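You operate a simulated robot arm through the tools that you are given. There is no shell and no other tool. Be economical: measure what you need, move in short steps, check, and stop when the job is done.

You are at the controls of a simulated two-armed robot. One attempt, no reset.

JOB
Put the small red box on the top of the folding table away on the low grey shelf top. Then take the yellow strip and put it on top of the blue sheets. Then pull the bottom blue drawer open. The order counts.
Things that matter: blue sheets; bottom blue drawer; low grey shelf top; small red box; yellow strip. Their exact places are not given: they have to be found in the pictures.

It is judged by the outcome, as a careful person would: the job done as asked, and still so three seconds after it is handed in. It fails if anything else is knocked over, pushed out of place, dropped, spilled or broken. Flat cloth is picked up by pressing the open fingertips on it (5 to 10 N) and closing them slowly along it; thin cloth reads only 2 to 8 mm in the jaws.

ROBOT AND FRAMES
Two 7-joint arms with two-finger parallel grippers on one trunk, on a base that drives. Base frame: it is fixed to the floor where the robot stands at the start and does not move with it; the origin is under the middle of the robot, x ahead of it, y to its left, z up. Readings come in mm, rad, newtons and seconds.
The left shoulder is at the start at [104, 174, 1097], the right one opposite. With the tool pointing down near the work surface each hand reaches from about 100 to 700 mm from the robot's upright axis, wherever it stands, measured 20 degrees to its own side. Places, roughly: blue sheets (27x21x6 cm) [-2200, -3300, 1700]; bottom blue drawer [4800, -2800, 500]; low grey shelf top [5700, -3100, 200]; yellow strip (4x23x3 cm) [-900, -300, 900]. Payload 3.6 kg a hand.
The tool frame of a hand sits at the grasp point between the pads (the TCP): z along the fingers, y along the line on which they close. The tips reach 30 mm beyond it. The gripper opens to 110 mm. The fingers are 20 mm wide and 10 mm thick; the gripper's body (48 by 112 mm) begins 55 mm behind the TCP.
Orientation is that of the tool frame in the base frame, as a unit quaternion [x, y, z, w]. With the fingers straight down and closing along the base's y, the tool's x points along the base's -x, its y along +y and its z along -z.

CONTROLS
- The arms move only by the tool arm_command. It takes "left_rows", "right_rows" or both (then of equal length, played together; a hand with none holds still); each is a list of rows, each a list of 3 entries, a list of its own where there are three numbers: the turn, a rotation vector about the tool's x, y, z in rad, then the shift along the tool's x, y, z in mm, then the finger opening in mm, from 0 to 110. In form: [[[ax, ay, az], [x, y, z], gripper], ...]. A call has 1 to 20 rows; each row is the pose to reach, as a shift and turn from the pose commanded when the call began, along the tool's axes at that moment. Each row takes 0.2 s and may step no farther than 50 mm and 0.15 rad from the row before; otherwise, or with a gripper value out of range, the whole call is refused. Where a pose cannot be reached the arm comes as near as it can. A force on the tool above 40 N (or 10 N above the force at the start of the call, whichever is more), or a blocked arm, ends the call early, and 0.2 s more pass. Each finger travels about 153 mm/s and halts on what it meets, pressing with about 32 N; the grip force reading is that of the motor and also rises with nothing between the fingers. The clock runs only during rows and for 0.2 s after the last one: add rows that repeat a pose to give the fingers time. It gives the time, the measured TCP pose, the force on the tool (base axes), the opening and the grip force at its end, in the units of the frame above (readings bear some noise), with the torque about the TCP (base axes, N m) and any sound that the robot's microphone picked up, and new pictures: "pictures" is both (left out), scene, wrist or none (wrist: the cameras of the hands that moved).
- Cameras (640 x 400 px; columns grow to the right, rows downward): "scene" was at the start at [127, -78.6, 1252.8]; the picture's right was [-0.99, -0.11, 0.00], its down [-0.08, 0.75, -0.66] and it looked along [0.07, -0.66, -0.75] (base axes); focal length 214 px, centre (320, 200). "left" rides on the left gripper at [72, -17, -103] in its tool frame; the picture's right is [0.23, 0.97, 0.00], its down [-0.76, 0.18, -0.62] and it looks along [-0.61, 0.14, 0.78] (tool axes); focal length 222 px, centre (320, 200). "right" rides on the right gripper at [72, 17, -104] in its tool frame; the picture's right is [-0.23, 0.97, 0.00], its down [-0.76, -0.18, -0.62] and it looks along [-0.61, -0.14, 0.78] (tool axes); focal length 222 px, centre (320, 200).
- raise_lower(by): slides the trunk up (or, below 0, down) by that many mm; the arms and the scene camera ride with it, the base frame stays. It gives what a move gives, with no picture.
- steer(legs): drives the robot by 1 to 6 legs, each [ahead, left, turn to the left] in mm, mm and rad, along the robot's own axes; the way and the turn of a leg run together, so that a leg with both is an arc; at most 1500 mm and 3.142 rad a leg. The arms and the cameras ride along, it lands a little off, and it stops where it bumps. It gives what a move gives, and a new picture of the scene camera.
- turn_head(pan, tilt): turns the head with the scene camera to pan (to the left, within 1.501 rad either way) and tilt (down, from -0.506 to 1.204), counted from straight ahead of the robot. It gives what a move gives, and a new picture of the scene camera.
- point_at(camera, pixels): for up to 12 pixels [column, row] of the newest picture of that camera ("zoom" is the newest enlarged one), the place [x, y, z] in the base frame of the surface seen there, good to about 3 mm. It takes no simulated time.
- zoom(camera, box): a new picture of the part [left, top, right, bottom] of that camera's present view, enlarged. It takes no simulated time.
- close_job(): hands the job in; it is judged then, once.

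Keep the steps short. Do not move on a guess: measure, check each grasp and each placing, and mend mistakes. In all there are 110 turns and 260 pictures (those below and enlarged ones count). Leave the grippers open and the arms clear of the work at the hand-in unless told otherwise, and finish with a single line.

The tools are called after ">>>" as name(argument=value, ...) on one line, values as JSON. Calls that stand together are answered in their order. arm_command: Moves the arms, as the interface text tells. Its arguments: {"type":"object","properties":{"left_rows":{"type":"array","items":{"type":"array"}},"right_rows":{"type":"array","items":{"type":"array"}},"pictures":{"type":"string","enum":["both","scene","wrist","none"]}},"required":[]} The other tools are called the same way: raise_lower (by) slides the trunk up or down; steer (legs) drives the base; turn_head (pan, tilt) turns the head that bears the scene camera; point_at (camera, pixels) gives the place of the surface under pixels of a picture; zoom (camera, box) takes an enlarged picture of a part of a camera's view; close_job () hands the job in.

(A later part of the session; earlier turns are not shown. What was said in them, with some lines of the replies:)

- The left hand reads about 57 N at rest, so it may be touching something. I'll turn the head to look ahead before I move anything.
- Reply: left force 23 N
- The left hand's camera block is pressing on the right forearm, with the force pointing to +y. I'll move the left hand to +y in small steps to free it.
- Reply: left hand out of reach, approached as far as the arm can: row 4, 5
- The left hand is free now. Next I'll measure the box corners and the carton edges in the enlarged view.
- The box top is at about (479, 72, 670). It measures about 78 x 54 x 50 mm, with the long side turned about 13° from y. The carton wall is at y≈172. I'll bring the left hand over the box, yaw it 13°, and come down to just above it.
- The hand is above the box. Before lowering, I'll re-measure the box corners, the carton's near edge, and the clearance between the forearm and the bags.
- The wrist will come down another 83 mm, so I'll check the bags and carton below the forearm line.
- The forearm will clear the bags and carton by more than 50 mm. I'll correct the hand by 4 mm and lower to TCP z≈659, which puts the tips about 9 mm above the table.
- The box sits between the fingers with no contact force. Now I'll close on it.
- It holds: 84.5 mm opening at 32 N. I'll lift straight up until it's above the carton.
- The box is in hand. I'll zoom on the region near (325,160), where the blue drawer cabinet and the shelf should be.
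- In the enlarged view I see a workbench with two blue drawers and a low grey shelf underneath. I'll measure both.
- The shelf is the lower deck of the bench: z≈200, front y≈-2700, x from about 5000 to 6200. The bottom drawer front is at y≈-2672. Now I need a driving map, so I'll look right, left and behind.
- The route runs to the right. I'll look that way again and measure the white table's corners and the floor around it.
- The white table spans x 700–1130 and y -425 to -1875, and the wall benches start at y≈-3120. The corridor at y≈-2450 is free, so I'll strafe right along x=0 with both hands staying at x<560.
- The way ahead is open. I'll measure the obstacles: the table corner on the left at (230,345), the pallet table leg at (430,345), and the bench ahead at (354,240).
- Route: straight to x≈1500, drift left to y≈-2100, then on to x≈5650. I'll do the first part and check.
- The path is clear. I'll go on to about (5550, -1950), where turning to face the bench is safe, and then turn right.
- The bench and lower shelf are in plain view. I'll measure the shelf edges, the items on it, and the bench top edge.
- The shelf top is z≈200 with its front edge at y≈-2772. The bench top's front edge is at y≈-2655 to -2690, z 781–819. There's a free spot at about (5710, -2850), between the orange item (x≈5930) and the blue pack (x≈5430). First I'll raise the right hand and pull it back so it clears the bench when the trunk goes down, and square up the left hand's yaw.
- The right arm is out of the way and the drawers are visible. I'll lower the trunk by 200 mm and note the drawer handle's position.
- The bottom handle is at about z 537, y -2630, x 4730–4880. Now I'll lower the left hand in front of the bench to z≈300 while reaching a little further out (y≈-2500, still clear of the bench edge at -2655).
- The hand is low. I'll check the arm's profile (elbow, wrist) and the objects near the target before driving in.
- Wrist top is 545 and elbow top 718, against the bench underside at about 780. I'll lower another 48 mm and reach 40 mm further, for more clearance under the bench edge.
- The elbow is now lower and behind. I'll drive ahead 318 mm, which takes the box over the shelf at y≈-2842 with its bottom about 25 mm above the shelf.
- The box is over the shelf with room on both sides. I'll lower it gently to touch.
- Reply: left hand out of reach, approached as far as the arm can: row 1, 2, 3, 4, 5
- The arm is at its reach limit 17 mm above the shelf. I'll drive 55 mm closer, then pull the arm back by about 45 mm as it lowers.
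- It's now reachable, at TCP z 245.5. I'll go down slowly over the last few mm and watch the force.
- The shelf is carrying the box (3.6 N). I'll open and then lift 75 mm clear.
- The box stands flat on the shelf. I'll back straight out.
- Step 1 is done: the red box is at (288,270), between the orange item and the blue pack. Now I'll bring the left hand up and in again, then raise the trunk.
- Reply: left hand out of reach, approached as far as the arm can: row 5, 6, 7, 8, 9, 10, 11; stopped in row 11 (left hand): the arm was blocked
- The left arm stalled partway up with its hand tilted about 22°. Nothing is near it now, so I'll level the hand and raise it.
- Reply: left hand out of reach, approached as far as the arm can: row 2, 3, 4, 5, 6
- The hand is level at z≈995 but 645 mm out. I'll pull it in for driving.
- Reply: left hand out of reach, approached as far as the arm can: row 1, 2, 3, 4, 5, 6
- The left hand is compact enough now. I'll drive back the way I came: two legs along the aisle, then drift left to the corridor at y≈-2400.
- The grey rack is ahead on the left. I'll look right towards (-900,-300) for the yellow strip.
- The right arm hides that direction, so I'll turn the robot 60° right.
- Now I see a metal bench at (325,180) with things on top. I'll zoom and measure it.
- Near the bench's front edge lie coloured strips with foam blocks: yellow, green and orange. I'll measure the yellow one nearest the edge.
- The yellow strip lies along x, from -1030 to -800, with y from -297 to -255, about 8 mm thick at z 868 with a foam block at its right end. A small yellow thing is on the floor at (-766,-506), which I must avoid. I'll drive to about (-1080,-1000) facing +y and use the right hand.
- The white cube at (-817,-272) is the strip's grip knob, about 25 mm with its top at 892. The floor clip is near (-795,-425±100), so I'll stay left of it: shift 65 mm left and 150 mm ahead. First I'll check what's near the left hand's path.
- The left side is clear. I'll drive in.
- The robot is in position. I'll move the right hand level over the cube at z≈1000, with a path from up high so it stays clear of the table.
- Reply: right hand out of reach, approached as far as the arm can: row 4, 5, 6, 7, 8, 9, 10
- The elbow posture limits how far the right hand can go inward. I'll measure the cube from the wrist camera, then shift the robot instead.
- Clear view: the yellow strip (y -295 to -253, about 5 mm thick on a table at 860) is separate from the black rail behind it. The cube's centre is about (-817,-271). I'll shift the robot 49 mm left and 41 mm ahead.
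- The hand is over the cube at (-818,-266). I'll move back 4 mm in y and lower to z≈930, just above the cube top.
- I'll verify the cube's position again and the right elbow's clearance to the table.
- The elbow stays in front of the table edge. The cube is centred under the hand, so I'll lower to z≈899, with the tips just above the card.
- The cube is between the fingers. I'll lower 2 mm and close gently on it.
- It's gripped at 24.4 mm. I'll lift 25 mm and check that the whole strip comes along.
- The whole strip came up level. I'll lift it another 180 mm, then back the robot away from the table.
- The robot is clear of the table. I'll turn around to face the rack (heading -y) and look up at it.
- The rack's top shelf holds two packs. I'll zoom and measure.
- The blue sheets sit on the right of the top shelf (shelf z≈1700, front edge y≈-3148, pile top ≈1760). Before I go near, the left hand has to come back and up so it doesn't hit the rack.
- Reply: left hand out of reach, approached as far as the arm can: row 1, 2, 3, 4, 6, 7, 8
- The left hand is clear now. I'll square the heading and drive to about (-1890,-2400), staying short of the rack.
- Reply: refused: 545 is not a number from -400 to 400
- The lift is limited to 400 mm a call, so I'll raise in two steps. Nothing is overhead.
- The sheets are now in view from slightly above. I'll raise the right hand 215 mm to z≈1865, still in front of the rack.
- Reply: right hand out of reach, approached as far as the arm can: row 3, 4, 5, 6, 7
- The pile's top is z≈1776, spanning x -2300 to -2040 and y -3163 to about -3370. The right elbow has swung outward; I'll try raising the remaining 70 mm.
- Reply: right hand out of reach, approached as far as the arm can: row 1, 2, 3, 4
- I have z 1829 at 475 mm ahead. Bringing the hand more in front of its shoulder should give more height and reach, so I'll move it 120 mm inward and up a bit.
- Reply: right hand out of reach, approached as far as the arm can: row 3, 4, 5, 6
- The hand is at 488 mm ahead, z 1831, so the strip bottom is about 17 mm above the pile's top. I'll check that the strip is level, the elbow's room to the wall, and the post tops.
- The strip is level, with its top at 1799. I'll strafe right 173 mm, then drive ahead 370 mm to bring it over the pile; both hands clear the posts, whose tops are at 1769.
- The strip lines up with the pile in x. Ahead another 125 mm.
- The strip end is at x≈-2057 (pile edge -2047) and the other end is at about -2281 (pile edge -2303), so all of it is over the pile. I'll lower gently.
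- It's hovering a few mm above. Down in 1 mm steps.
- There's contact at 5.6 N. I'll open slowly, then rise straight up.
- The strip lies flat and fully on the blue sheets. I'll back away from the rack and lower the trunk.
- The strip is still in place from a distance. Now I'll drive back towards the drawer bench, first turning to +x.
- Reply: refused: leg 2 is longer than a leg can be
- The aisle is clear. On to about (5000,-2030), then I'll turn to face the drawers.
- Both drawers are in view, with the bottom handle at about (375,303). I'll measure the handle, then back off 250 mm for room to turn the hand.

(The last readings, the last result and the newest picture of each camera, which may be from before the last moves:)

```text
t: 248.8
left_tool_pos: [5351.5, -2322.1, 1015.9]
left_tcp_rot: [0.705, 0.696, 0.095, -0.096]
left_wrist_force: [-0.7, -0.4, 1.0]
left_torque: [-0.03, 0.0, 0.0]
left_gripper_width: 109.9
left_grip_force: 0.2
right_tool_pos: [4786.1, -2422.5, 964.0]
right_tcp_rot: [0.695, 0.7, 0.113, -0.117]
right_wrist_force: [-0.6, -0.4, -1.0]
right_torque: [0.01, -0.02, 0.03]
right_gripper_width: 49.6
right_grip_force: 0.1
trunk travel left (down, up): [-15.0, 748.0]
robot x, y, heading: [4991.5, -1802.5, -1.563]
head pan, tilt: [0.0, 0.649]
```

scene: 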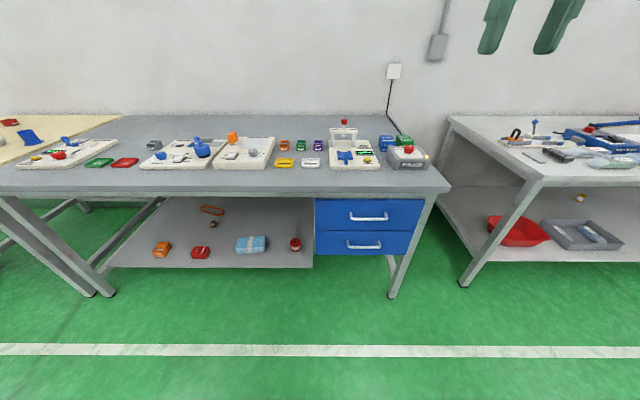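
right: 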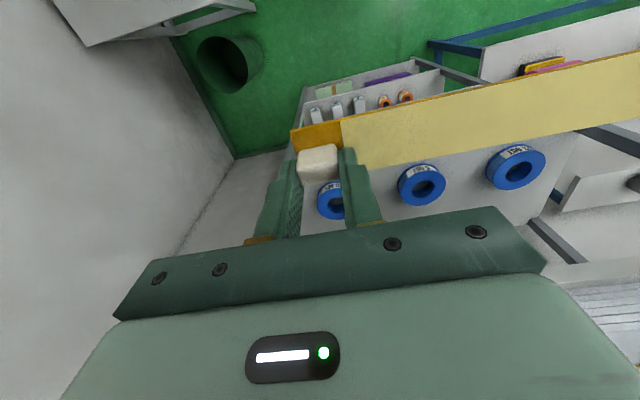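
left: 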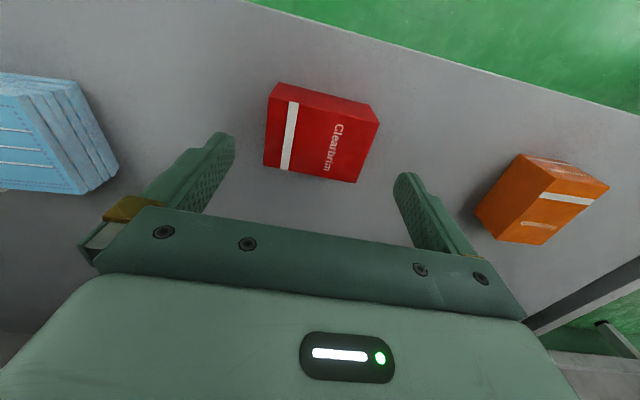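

The bottom handle bar is at y≈-2632, z≈538, x 4735–4875, a straight horizontal bar about 40 mm off the face. I'll pitch the right hand to point its fingers at the drawer while lowering it to z≈560, about 230 mm short of the handle.

>>> arm_command(right_rows=[[[0, -0.136, 0], [-7.8, 0, 27.5], 50], [[0, -0.271, 0], [-15.6, 0, 55], 50], [[0, -0.407, 0], [-23.4, 0, 82.5], 50], [[0, -0.542, 0], [-31.2, 0, 110], 50], [[0, -0.678, 0], [-39, 0, 137.5], 50], [[0, -0.813, 0], [-47, 0, 165], 50], [[0, -0.949, 0], [-55, 0, 192.5], 50], [[0, -1.085, 0], [-62.5, 0, 220], 50], [[0, -1.22, 0], [-70.4, 0, 247.5], 50], [[0, -1.356, 0], [-78, 0, 275], 50], [[0, -1.491, 0], [-86, 0, 302.5], 50], [[0, -1.627, 0], [-94, 0, 330], 50], [[0, -1.763, 0], [-101.6, 0, 357.5], 50], [[0, -1.898, 0], [-109.5, 0, 384.8], 50], [[0, -1.898, 0], [-109.5, 0, 384.8], 50]])

```text
t: 252.0
left_tool_pos: [5350.7, -2323.8, 1015.2]
left_tcp_rot: [0.705, 0.695, 0.096, -0.097]
left_wrist_force: [0.1, 0.1, -0.2]
left_torque: [-0.04, 0.0, 0.0]
left_gripper_width: 110.3
left_grip_force: 0.0
right_tool_pos: [4710.9, -2427.2, 532.0]
right_tcp_rot: [0.497, 0.503, -0.497, 0.503]
right_wrist_force: [-1.0, -0.8, 0.5]
right_torque: [-0.02, 0.01, 0.02]
right_gripper_width: 50.3
right_grip_force: 0.1
right hand out of reach, approached as far as the arm can: row 1, 2, 3, 4, 5, 6, 7, 8, 9, 10, 11, 12, 13, 14, 15
trunk travel left (down, up): [-15.0, 748.0]
robot x, y, heading: [4994.1, -1805.3, -1.567]
head pan, tilt: [0.0, 0.649]
```

scene: 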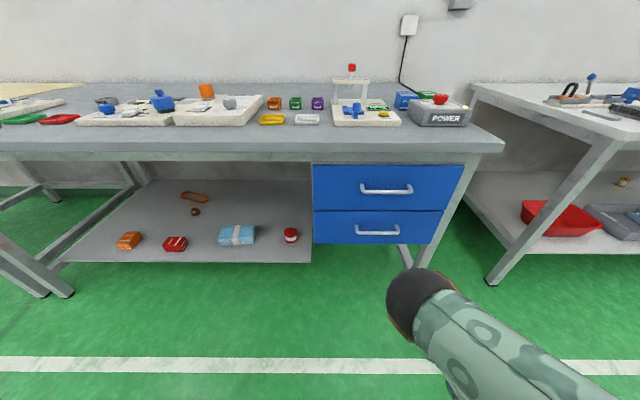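
right: 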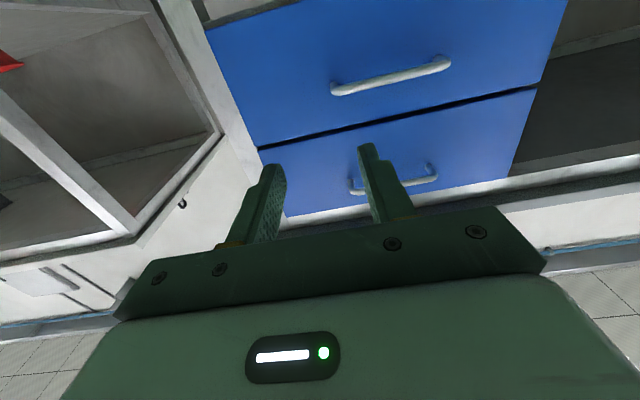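

The hand points straight at the drawer. Now I'll roll it 90° about its axis so the fingers close vertically on the bar.

>>> arm_command(right_rows=[[[0, 0, 0.143], [0, 0, 0], 50], [[0, 0, 0.286], [0, 0, 0], 50], [[0, 0, 0.428], [0, 0, 0], 50], [[0, 0, 0.571], [0, 0, 0], 50], [[0, 0, 0.714], [0, 0, 0], 50], [[0, 0, 0.857], [0, 0, 0], 50], [[0, 0, 1.0], [0, 0, 0], 50], [[0, 0, 1.142], [0, 0, 0], 50], [[0, 0, 1.285], [0, 0, 0], 50], [[0, 0, 1.428], [0, 0, 0], 50], [[0, 0, 1.571], [0, 0, 0], 50], [[0, 0, 1.571], [0, 0, 0], 50]])

```text
t: 254.6
left_tool_pos: [5350.8, -2323.3, 1014.1]
left_tcp_rot: [0.705, 0.696, 0.095, -0.096]
left_wrist_force: [-1.0, -0.6, 0.2]
left_torque: [0.02, 0.01, -0.01]
left_gripper_width: 110.0
left_grip_force: 0.1
right_tool_pos: [4709.2, -2424.6, 529.3]
right_tcp_rot: [0.708, 0.003, 0.003, 0.707]
right_wrist_force: [-0.3, 0.0, -0.1]
right_torque: [-0.01, -0.03, 0.0]
right_gripper_width: 50.2
right_grip_force: 0.1
trunk travel left (down, up): [-15.0, 748.0]
robot x, y, heading: [4991.1, -1806.9, -1.561]
head pan, tilt: [0.0, 0.649]
```

scene: 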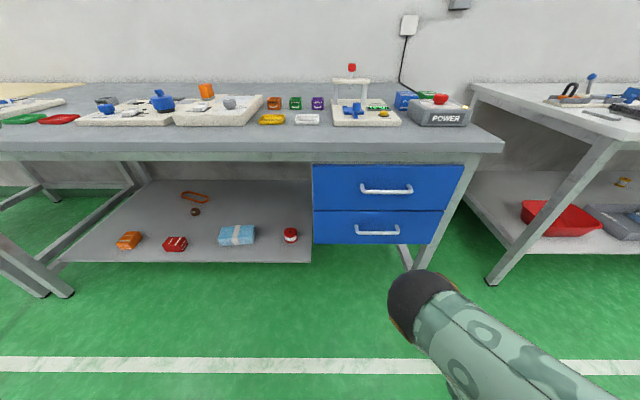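
right: 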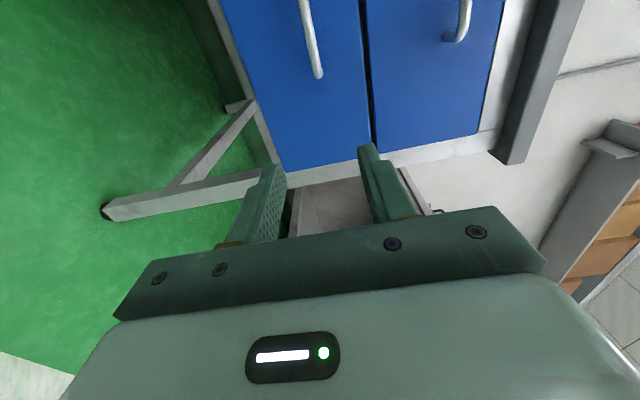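

The hand is set: fingers toward the drawer, closing vertically. I'll check the elbow's position, strafe left 97 mm to centre on the handle, and raise the hand 9 mm.

>>> point_at(camera="scene", pixels=[[410, 280], [395, 300], [430, 272]])

>>> steer(legs=[[0, 97, 0], [100, 0, 0]])

>>> arm_command(right_rows=[[[0, 0, 0], [0, 5, 0], 60], [[0, 0, 0], [0, 9, 0], 60], [[0, 0, 0], [0, 9, 0], 60]])

```text
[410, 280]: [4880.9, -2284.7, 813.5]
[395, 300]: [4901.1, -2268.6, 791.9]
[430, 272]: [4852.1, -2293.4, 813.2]
```

```text
t: 256.5
left_tool_pos: [5449.4, -2425.0, 1014.1]
left_tcp_rot: [0.705, 0.697, 0.095, -0.097]
left_wrist_force: [-0.2, -0.1, -1.2]
left_torque: [0.05, 0.02, 0.0]
left_gripper_width: 110.1
left_grip_force: 0.2
right_tool_pos: [4807.4, -2525.5, 528.4]
right_tcp_rot: [0.709, 0.005, 0.003, 0.705]
right_wrist_force: [-0.1, -0.8, -0.3]
right_torque: [0.01, 0.0, -0.01]
right_gripper_width: 49.8
right_grip_force: 0.1
trunk travel left (down, up): [-15.0, 748.0]
robot x, y, heading: [5093.4, -1897.9, -1.564]
head pan, tilt: [0.0, 0.649]
```

scene: 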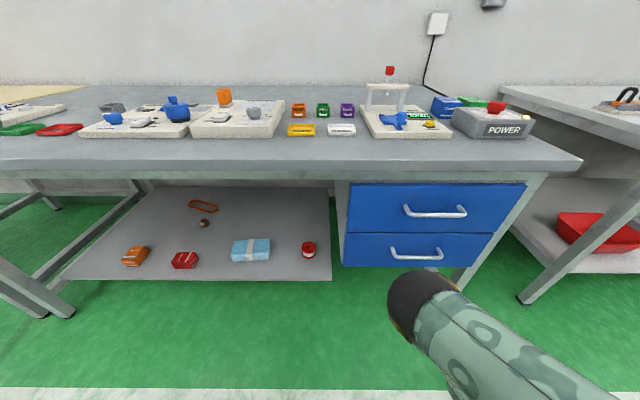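

```text
t: 257.3
left_tool_pos: [5450.0, -2423.3, 1015.8]
left_tcp_rot: [0.705, 0.696, 0.096, -0.097]
left_wrist_force: [-0.1, -0.4, -0.8]
left_torque: [0.0, 0.03, 0.02]
left_gripper_width: 110.0
left_grip_force: 0.1
right_tool_pos: [4807.2, -2525.1, 538.3]
right_tcp_rot: [0.707, 0.004, 0.003, 0.707]
right_wrist_force: [0.0, 1.1, 0.0]
right_torque: [0.03, -0.01, -0.02]
right_gripper_width: 59.9
right_grip_force: 0.1
trunk travel left (down, up): [-15.0, 748.0]
robot x, y, heading: [5092.7, -1902.6, -1.56]
head pan, tilt: [0.0, 0.649]
```

scene: 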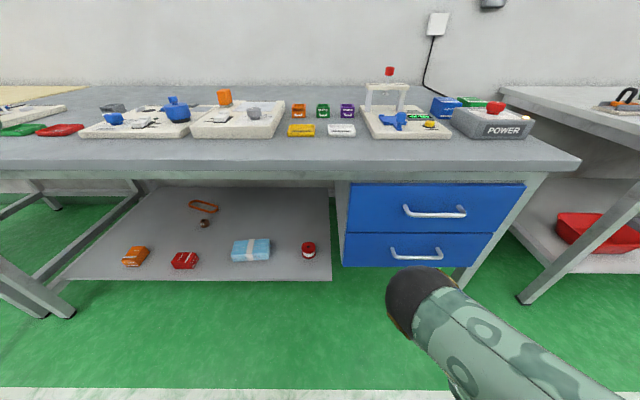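
right: 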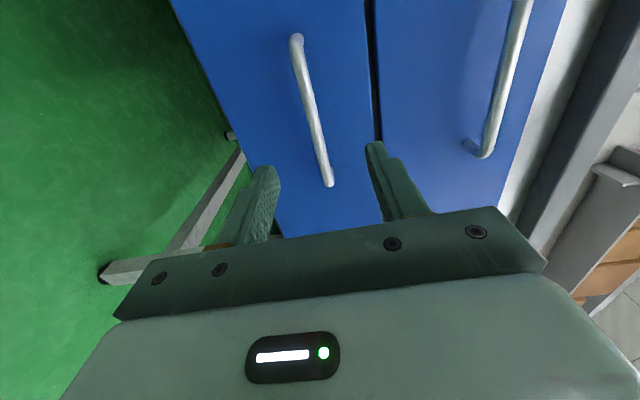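

The bar lies between the fingers. I'll drive ahead 90 mm and finish with the arm.

>>> steer(legs=[[88, 0, 0]])

>>> zoom(camera="right", box=[160, 40, 480, 240])

```text
t: 258.4
left_tool_pos: [5451.0, -2512.4, 1014.3]
left_tcp_rot: [0.704, 0.697, 0.095, -0.098]
left_wrist_force: [-0.3, -0.1, 0.2]
left_torque: [0.01, -0.01, 0.01]
left_gripper_width: 109.7
left_grip_force: 0.0
right_tool_pos: [4808.9, -2615.2, 536.7]
right_tcp_rot: [0.708, 0.004, 0.004, 0.706]
right_wrist_force: [0.0, -0.4, 0.6]
right_torque: [-0.02, 0.01, 0.01]
right_gripper_width: 60.0
right_grip_force: 0.1
trunk travel left (down, up): [-15.0, 748.0]
robot x, y, heading: [5092.2, -1996.2, -1.56]
head pan, tilt: [0.0, 0.649]
```

scene: 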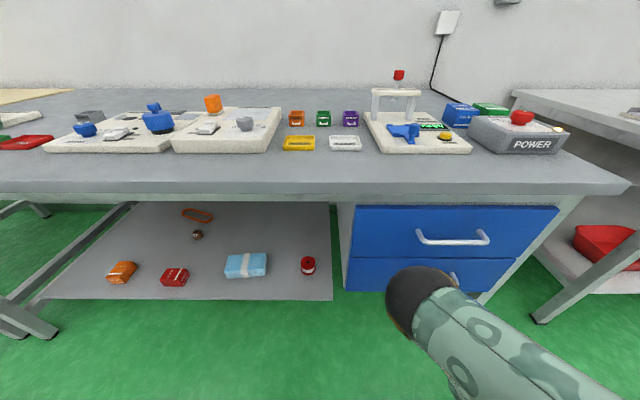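

```text
2.00 times, centred on (320, 140) of right
```

zoom: 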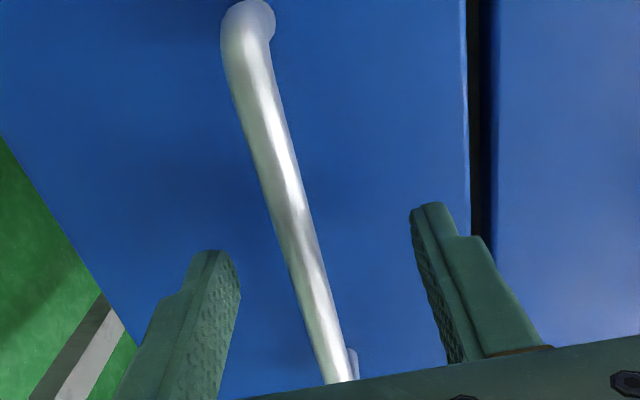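

I'll move ahead 12 mm and close on the bar.

>>> arm_command(right_rows=[[[0, 0, 0], [0, 0, 6], 60], [[0, 0, 0], [0, 0, 12], 60], [[0, 0, 0], [0, 0, 12], 40], [[0, 0, 0], [0, 0, 12], 20], [[0, 0, 0], [0, 0, 12], 5], [[0, 0, 0], [0, 0, 12], 5]], pictures="wrist")

```text
t: 259.8
left_tool_pos: [5451.2, -2513.3, 1014.4]
left_tcp_rot: [0.704, 0.697, 0.096, -0.098]
left_wrist_force: [0.8, -0.2, -0.7]
left_torque: [-0.01, 0.02, 0.02]
left_gripper_width: 109.9
left_grip_force: 0.1
right_tool_pos: [4808.7, -2625.4, 535.9]
right_tcp_rot: [0.71, 0.005, 0.005, 0.704]
right_wrist_force: [-0.2, 0.1, -24.2]
right_torque: [0.25, -0.01, 0.28]
right_gripper_width: 16.6
right_grip_force: 12.2
trunk travel left (down, up): [-15.0, 748.0]
robot x, y, heading: [5090.9, -1993.0, -1.561]
head pan, tilt: [0.0, 0.649]
```

right: 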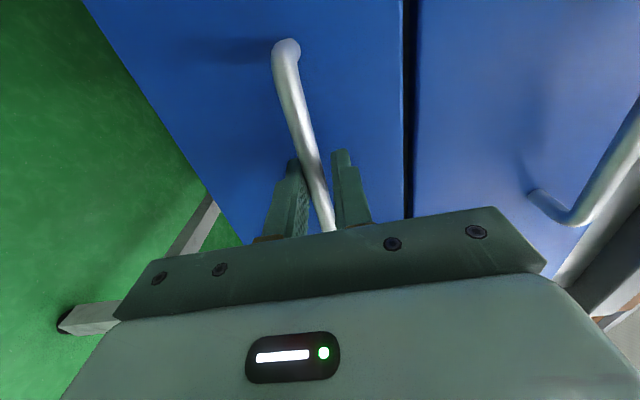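

The bar is gripped, but there's a -24 N vertical force, so it sits slightly lower than the hand. I'll ease the hand down 3 mm with the fingers closed.

>>> arm_command(right_rows=[[[0, 0, 0], [0, -1.5, 0], 5], [[0, 0, 0], [0, -3, 0], 5], [[0, 0, 0], [0, -3, 0], 5]], pictures="none")

```text
t: 260.6
left_tool_pos: [5451.3, -2512.9, 1014.5]
left_tcp_rot: [0.704, 0.697, 0.096, -0.098]
left_wrist_force: [-0.1, -0.3, 0.5]
left_torque: [-0.01, 0.01, 0.01]
left_gripper_width: 110.3
left_grip_force: 0.1
right_tool_pos: [4809.3, -2625.2, 532.5]
right_tcp_rot: [0.709, 0.006, 0.006, 0.705]
right_wrist_force: [4.8, 5.7, -19.3]
right_torque: [0.26, -0.02, -0.02]
right_gripper_width: 14.7
right_grip_force: 9.5
trunk travel left (down, up): [-15.0, 748.0]
robot x, y, heading: [5093.6, -1991.3, -1.562]
head pan, tilt: [0.0, 0.649]
```

>>> arm_command(right_rows=[[[0, 0, 0], [0, -2, 0], 5], [[0, 0, 0], [0, -4, 0], 5], [[0, 0, 0], [0, -4, 0], 3]], pictures="none")

```text
t: 261.4
left_tool_pos: [5450.3, -2513.2, 1014.8]
left_tcp_rot: [0.704, 0.697, 0.095, -0.097]
left_wrist_force: [-0.4, -1.7, 0.1]
left_torque: [0.0, 0.04, 0.01]
left_gripper_width: 110.0
left_grip_force: 0.0
right_tool_pos: [4806.9, -2627.1, 532.4]
right_tcp_rot: [0.707, 0.006, 0.005, 0.708]
right_wrist_force: [3.1, 0.2, -6.8]
right_torque: [0.06, -0.1, -0.15]
right_gripper_width: 11.7
right_grip_force: 45.2
trunk travel left (down, up): [-15.0, 748.0]
robot x, y, heading: [5089.2, -1991.1, -1.564]
head pan, tilt: [0.0, 0.649]
```

It's a firm grip now: 11.7 mm, small side force. I'll pull by driving back 60 mm and check.

>>> steer(legs=[[-60, 0, 0]])

```text
t: 262.3
left_tool_pos: [5451.5, -2451.8, 1015.7]
left_tcp_rot: [0.704, 0.697, 0.095, -0.098]
left_wrist_force: [0.1, -0.2, 0.2]
left_torque: [0.03, 0.03, 0.04]
left_gripper_width: 110.0
left_grip_force: 0.0
right_tool_pos: [4806.8, -2566.2, 532.0]
right_tcp_rot: [0.707, 0.006, 0.004, 0.707]
right_wrist_force: [2.3, 0.1, 2.3]
right_torque: [0.03, -0.11, 0.37]
right_gripper_width: 11.7
right_grip_force: 45.1
trunk travel left (down, up): [-15.0, 748.0]
robot x, y, heading: [5091.9, -1930.9, -1.564]
head pan, tilt: [0.0, 0.649]
```

scene: 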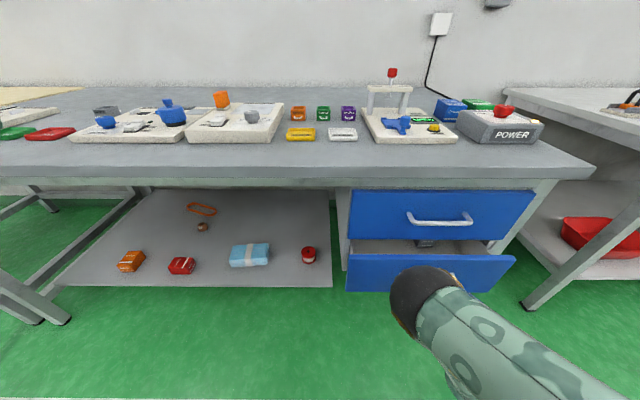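

The drawer is opening cleanly. I'll pull another 120 mm, twice, checking as I go.

>>> steer(legs=[[-120, 0, 0]])

>>> steer(legs=[[-80, 0, 0]])

```text
t: 263.6
left_tool_pos: [5449.2, -2330.3, 1014.6]
left_tcp_rot: [0.704, 0.697, 0.095, -0.097]
left_wrist_force: [-0.1, 0.3, 0.0]
left_torque: [0.03, -0.02, -0.02]
left_gripper_width: 109.9
left_grip_force: 0.1
right_tool_pos: [4808.4, -2445.8, 532.4]
right_tcp_rot: [0.707, 0.006, 0.006, 0.707]
right_wrist_force: [3.5, 1.0, 5.0]
right_torque: [0.01, -0.08, 0.26]
right_gripper_width: 11.6
right_grip_force: 44.9
trunk travel left (down, up): [-15.0, 748.0]
robot x, y, heading: [5094.2, -1812.5, -1.566]
head pan, tilt: [0.0, 0.649]
```

scene: 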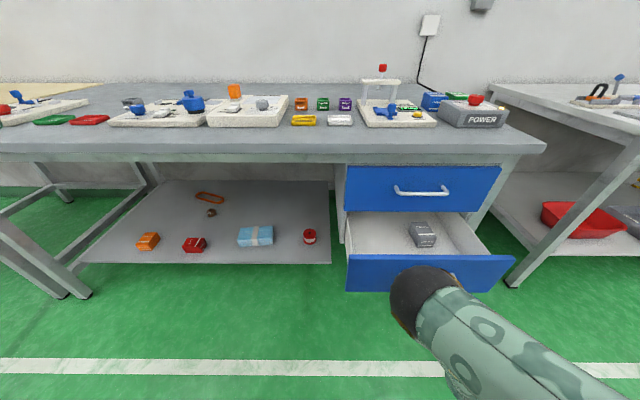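

```text
t: 264.6
left_tool_pos: [5449.1, -2249.4, 1014.0]
left_tcp_rot: [0.704, 0.697, 0.094, -0.098]
left_wrist_force: [-0.1, 0.2, -0.2]
left_torque: [0.01, -0.03, 0.02]
left_gripper_width: 110.2
left_grip_force: 0.0
right_tool_pos: [4807.9, -2363.2, 530.9]
right_tcp_rot: [0.707, 0.006, 0.006, 0.707]
right_wrist_force: [7.3, 0.9, 6.1]
right_torque: [-0.1, -0.03, 0.83]
right_gripper_width: 11.7
right_grip_force: 44.8
trunk travel left (down, up): [-15.0, 748.0]
robot x, y, heading: [5092.1, -1729.9, -1.562]
head pan, tilt: [0.0, 0.649]
```

scene: 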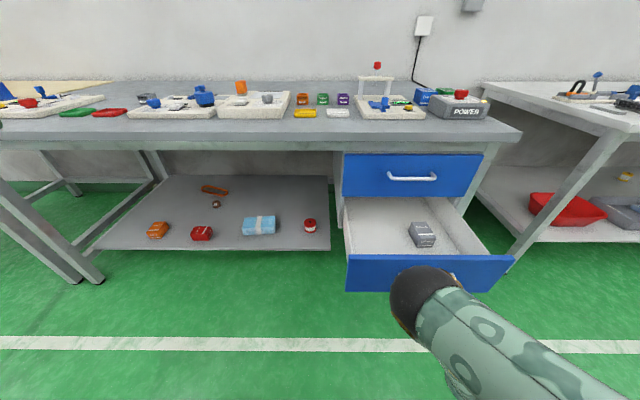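

It's 262 mm open. I'll take 50 mm more, to be sure it's well open.

>>> steer(legs=[[-50, 0, 0]])

```text
t: 265.6
left_tool_pos: [5448.8, -2198.6, 1016.7]
left_tcp_rot: [0.704, 0.697, 0.095, -0.097]
left_wrist_force: [0.7, -0.2, 0.2]
left_torque: [-0.05, 0.0, 0.01]
left_gripper_width: 110.2
left_grip_force: 0.0
right_tool_pos: [4807.0, -2313.9, 531.2]
right_tcp_rot: [0.707, 0.006, 0.006, 0.707]
right_wrist_force: [3.9, 1.4, 7.2]
right_torque: [-0.04, -0.01, 0.77]
right_gripper_width: 11.6
right_grip_force: 44.8
trunk travel left (down, up): [-15.0, 748.0]
robot x, y, heading: [5088.5, -1679.4, -1.564]
head pan, tilt: [0.0, 0.649]
```

scene: 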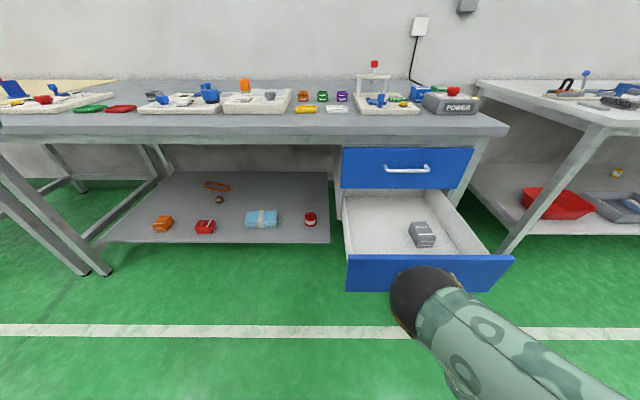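

It's open 312 mm. I'll release the bar, with the fingers opening symmetrically, and back away 200 mm.

>>> arm_command(right_rows=[[[0, 0, 0], [0, 0, 0], 20], [[0, 0, 0], [0, 0, 0], 40], [[0, 0, 0], [0, 0, 0], 60], [[0, 0, 0], [0, 0, 0], 70], [[0, 0, 0], [0, 0, 0], 70]], pictures="wrist")

>>> steer(legs=[[-250, 0, 0]])

```text
t: 266.8
left_tool_pos: [5448.7, -2198.7, 1015.0]
left_tcp_rot: [0.705, 0.696, 0.095, -0.097]
left_wrist_force: [0.3, -0.6, -0.8]
left_torque: [0.0, 0.01, -0.01]
left_gripper_width: 109.9
left_grip_force: 0.1
right_tool_pos: [4806.5, -2314.5, 530.9]
right_tcp_rot: [0.707, 0.007, 0.006, 0.707]
right_wrist_force: [0.1, 0.4, -0.1]
right_torque: [-0.03, 0.05, 0.0]
right_gripper_width: 70.1
right_grip_force: 0.1
trunk travel left (down, up): [-15.0, 748.0]
robot x, y, heading: [5089.4, -1680.0, -1.563]
head pan, tilt: [0.0, 0.649]
```

right: 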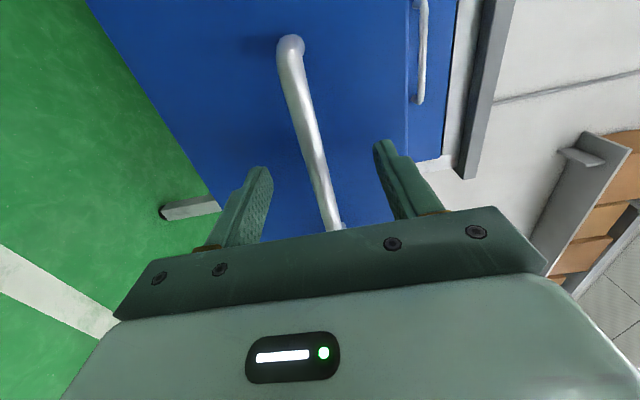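

```text
t: 268.6
left_tool_pos: [5447.1, -1947.7, 1016.4]
left_tcp_rot: [0.704, 0.697, 0.095, -0.097]
left_wrist_force: [-0.3, -0.2, -0.9]
left_torque: [-0.04, 0.01, 0.01]
left_gripper_width: 110.2
left_grip_force: 0.1
right_tool_pos: [4805.6, -2063.3, 531.1]
right_tcp_rot: [0.707, 0.007, 0.006, 0.707]
right_wrist_force: [0.2, 0.0, -0.4]
right_torque: [0.0, -0.03, -0.02]
right_gripper_width: 69.7
right_grip_force: 0.3
trunk travel left (down, up): [-15.0, 748.0]
robot x, y, heading: [5092.1, -1427.0, -1.556]
head pan, tilt: [0.0, 0.649]
```

scene: 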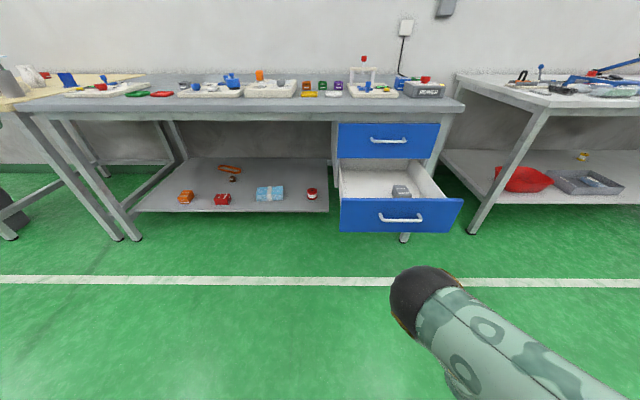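

The drawer stays open, the red box is on the low shelf, the strip is on the blue sheets, and both arms are clear with grippers open. I'm handing in.

>>> close_job()

```text
The job is handed in.
```

The small red box is on the low grey shelf, the yellow strip is on top of the blue sheets, and the bottom blue drawer is open about 31 cm, done in that order with nothing else seen to move.
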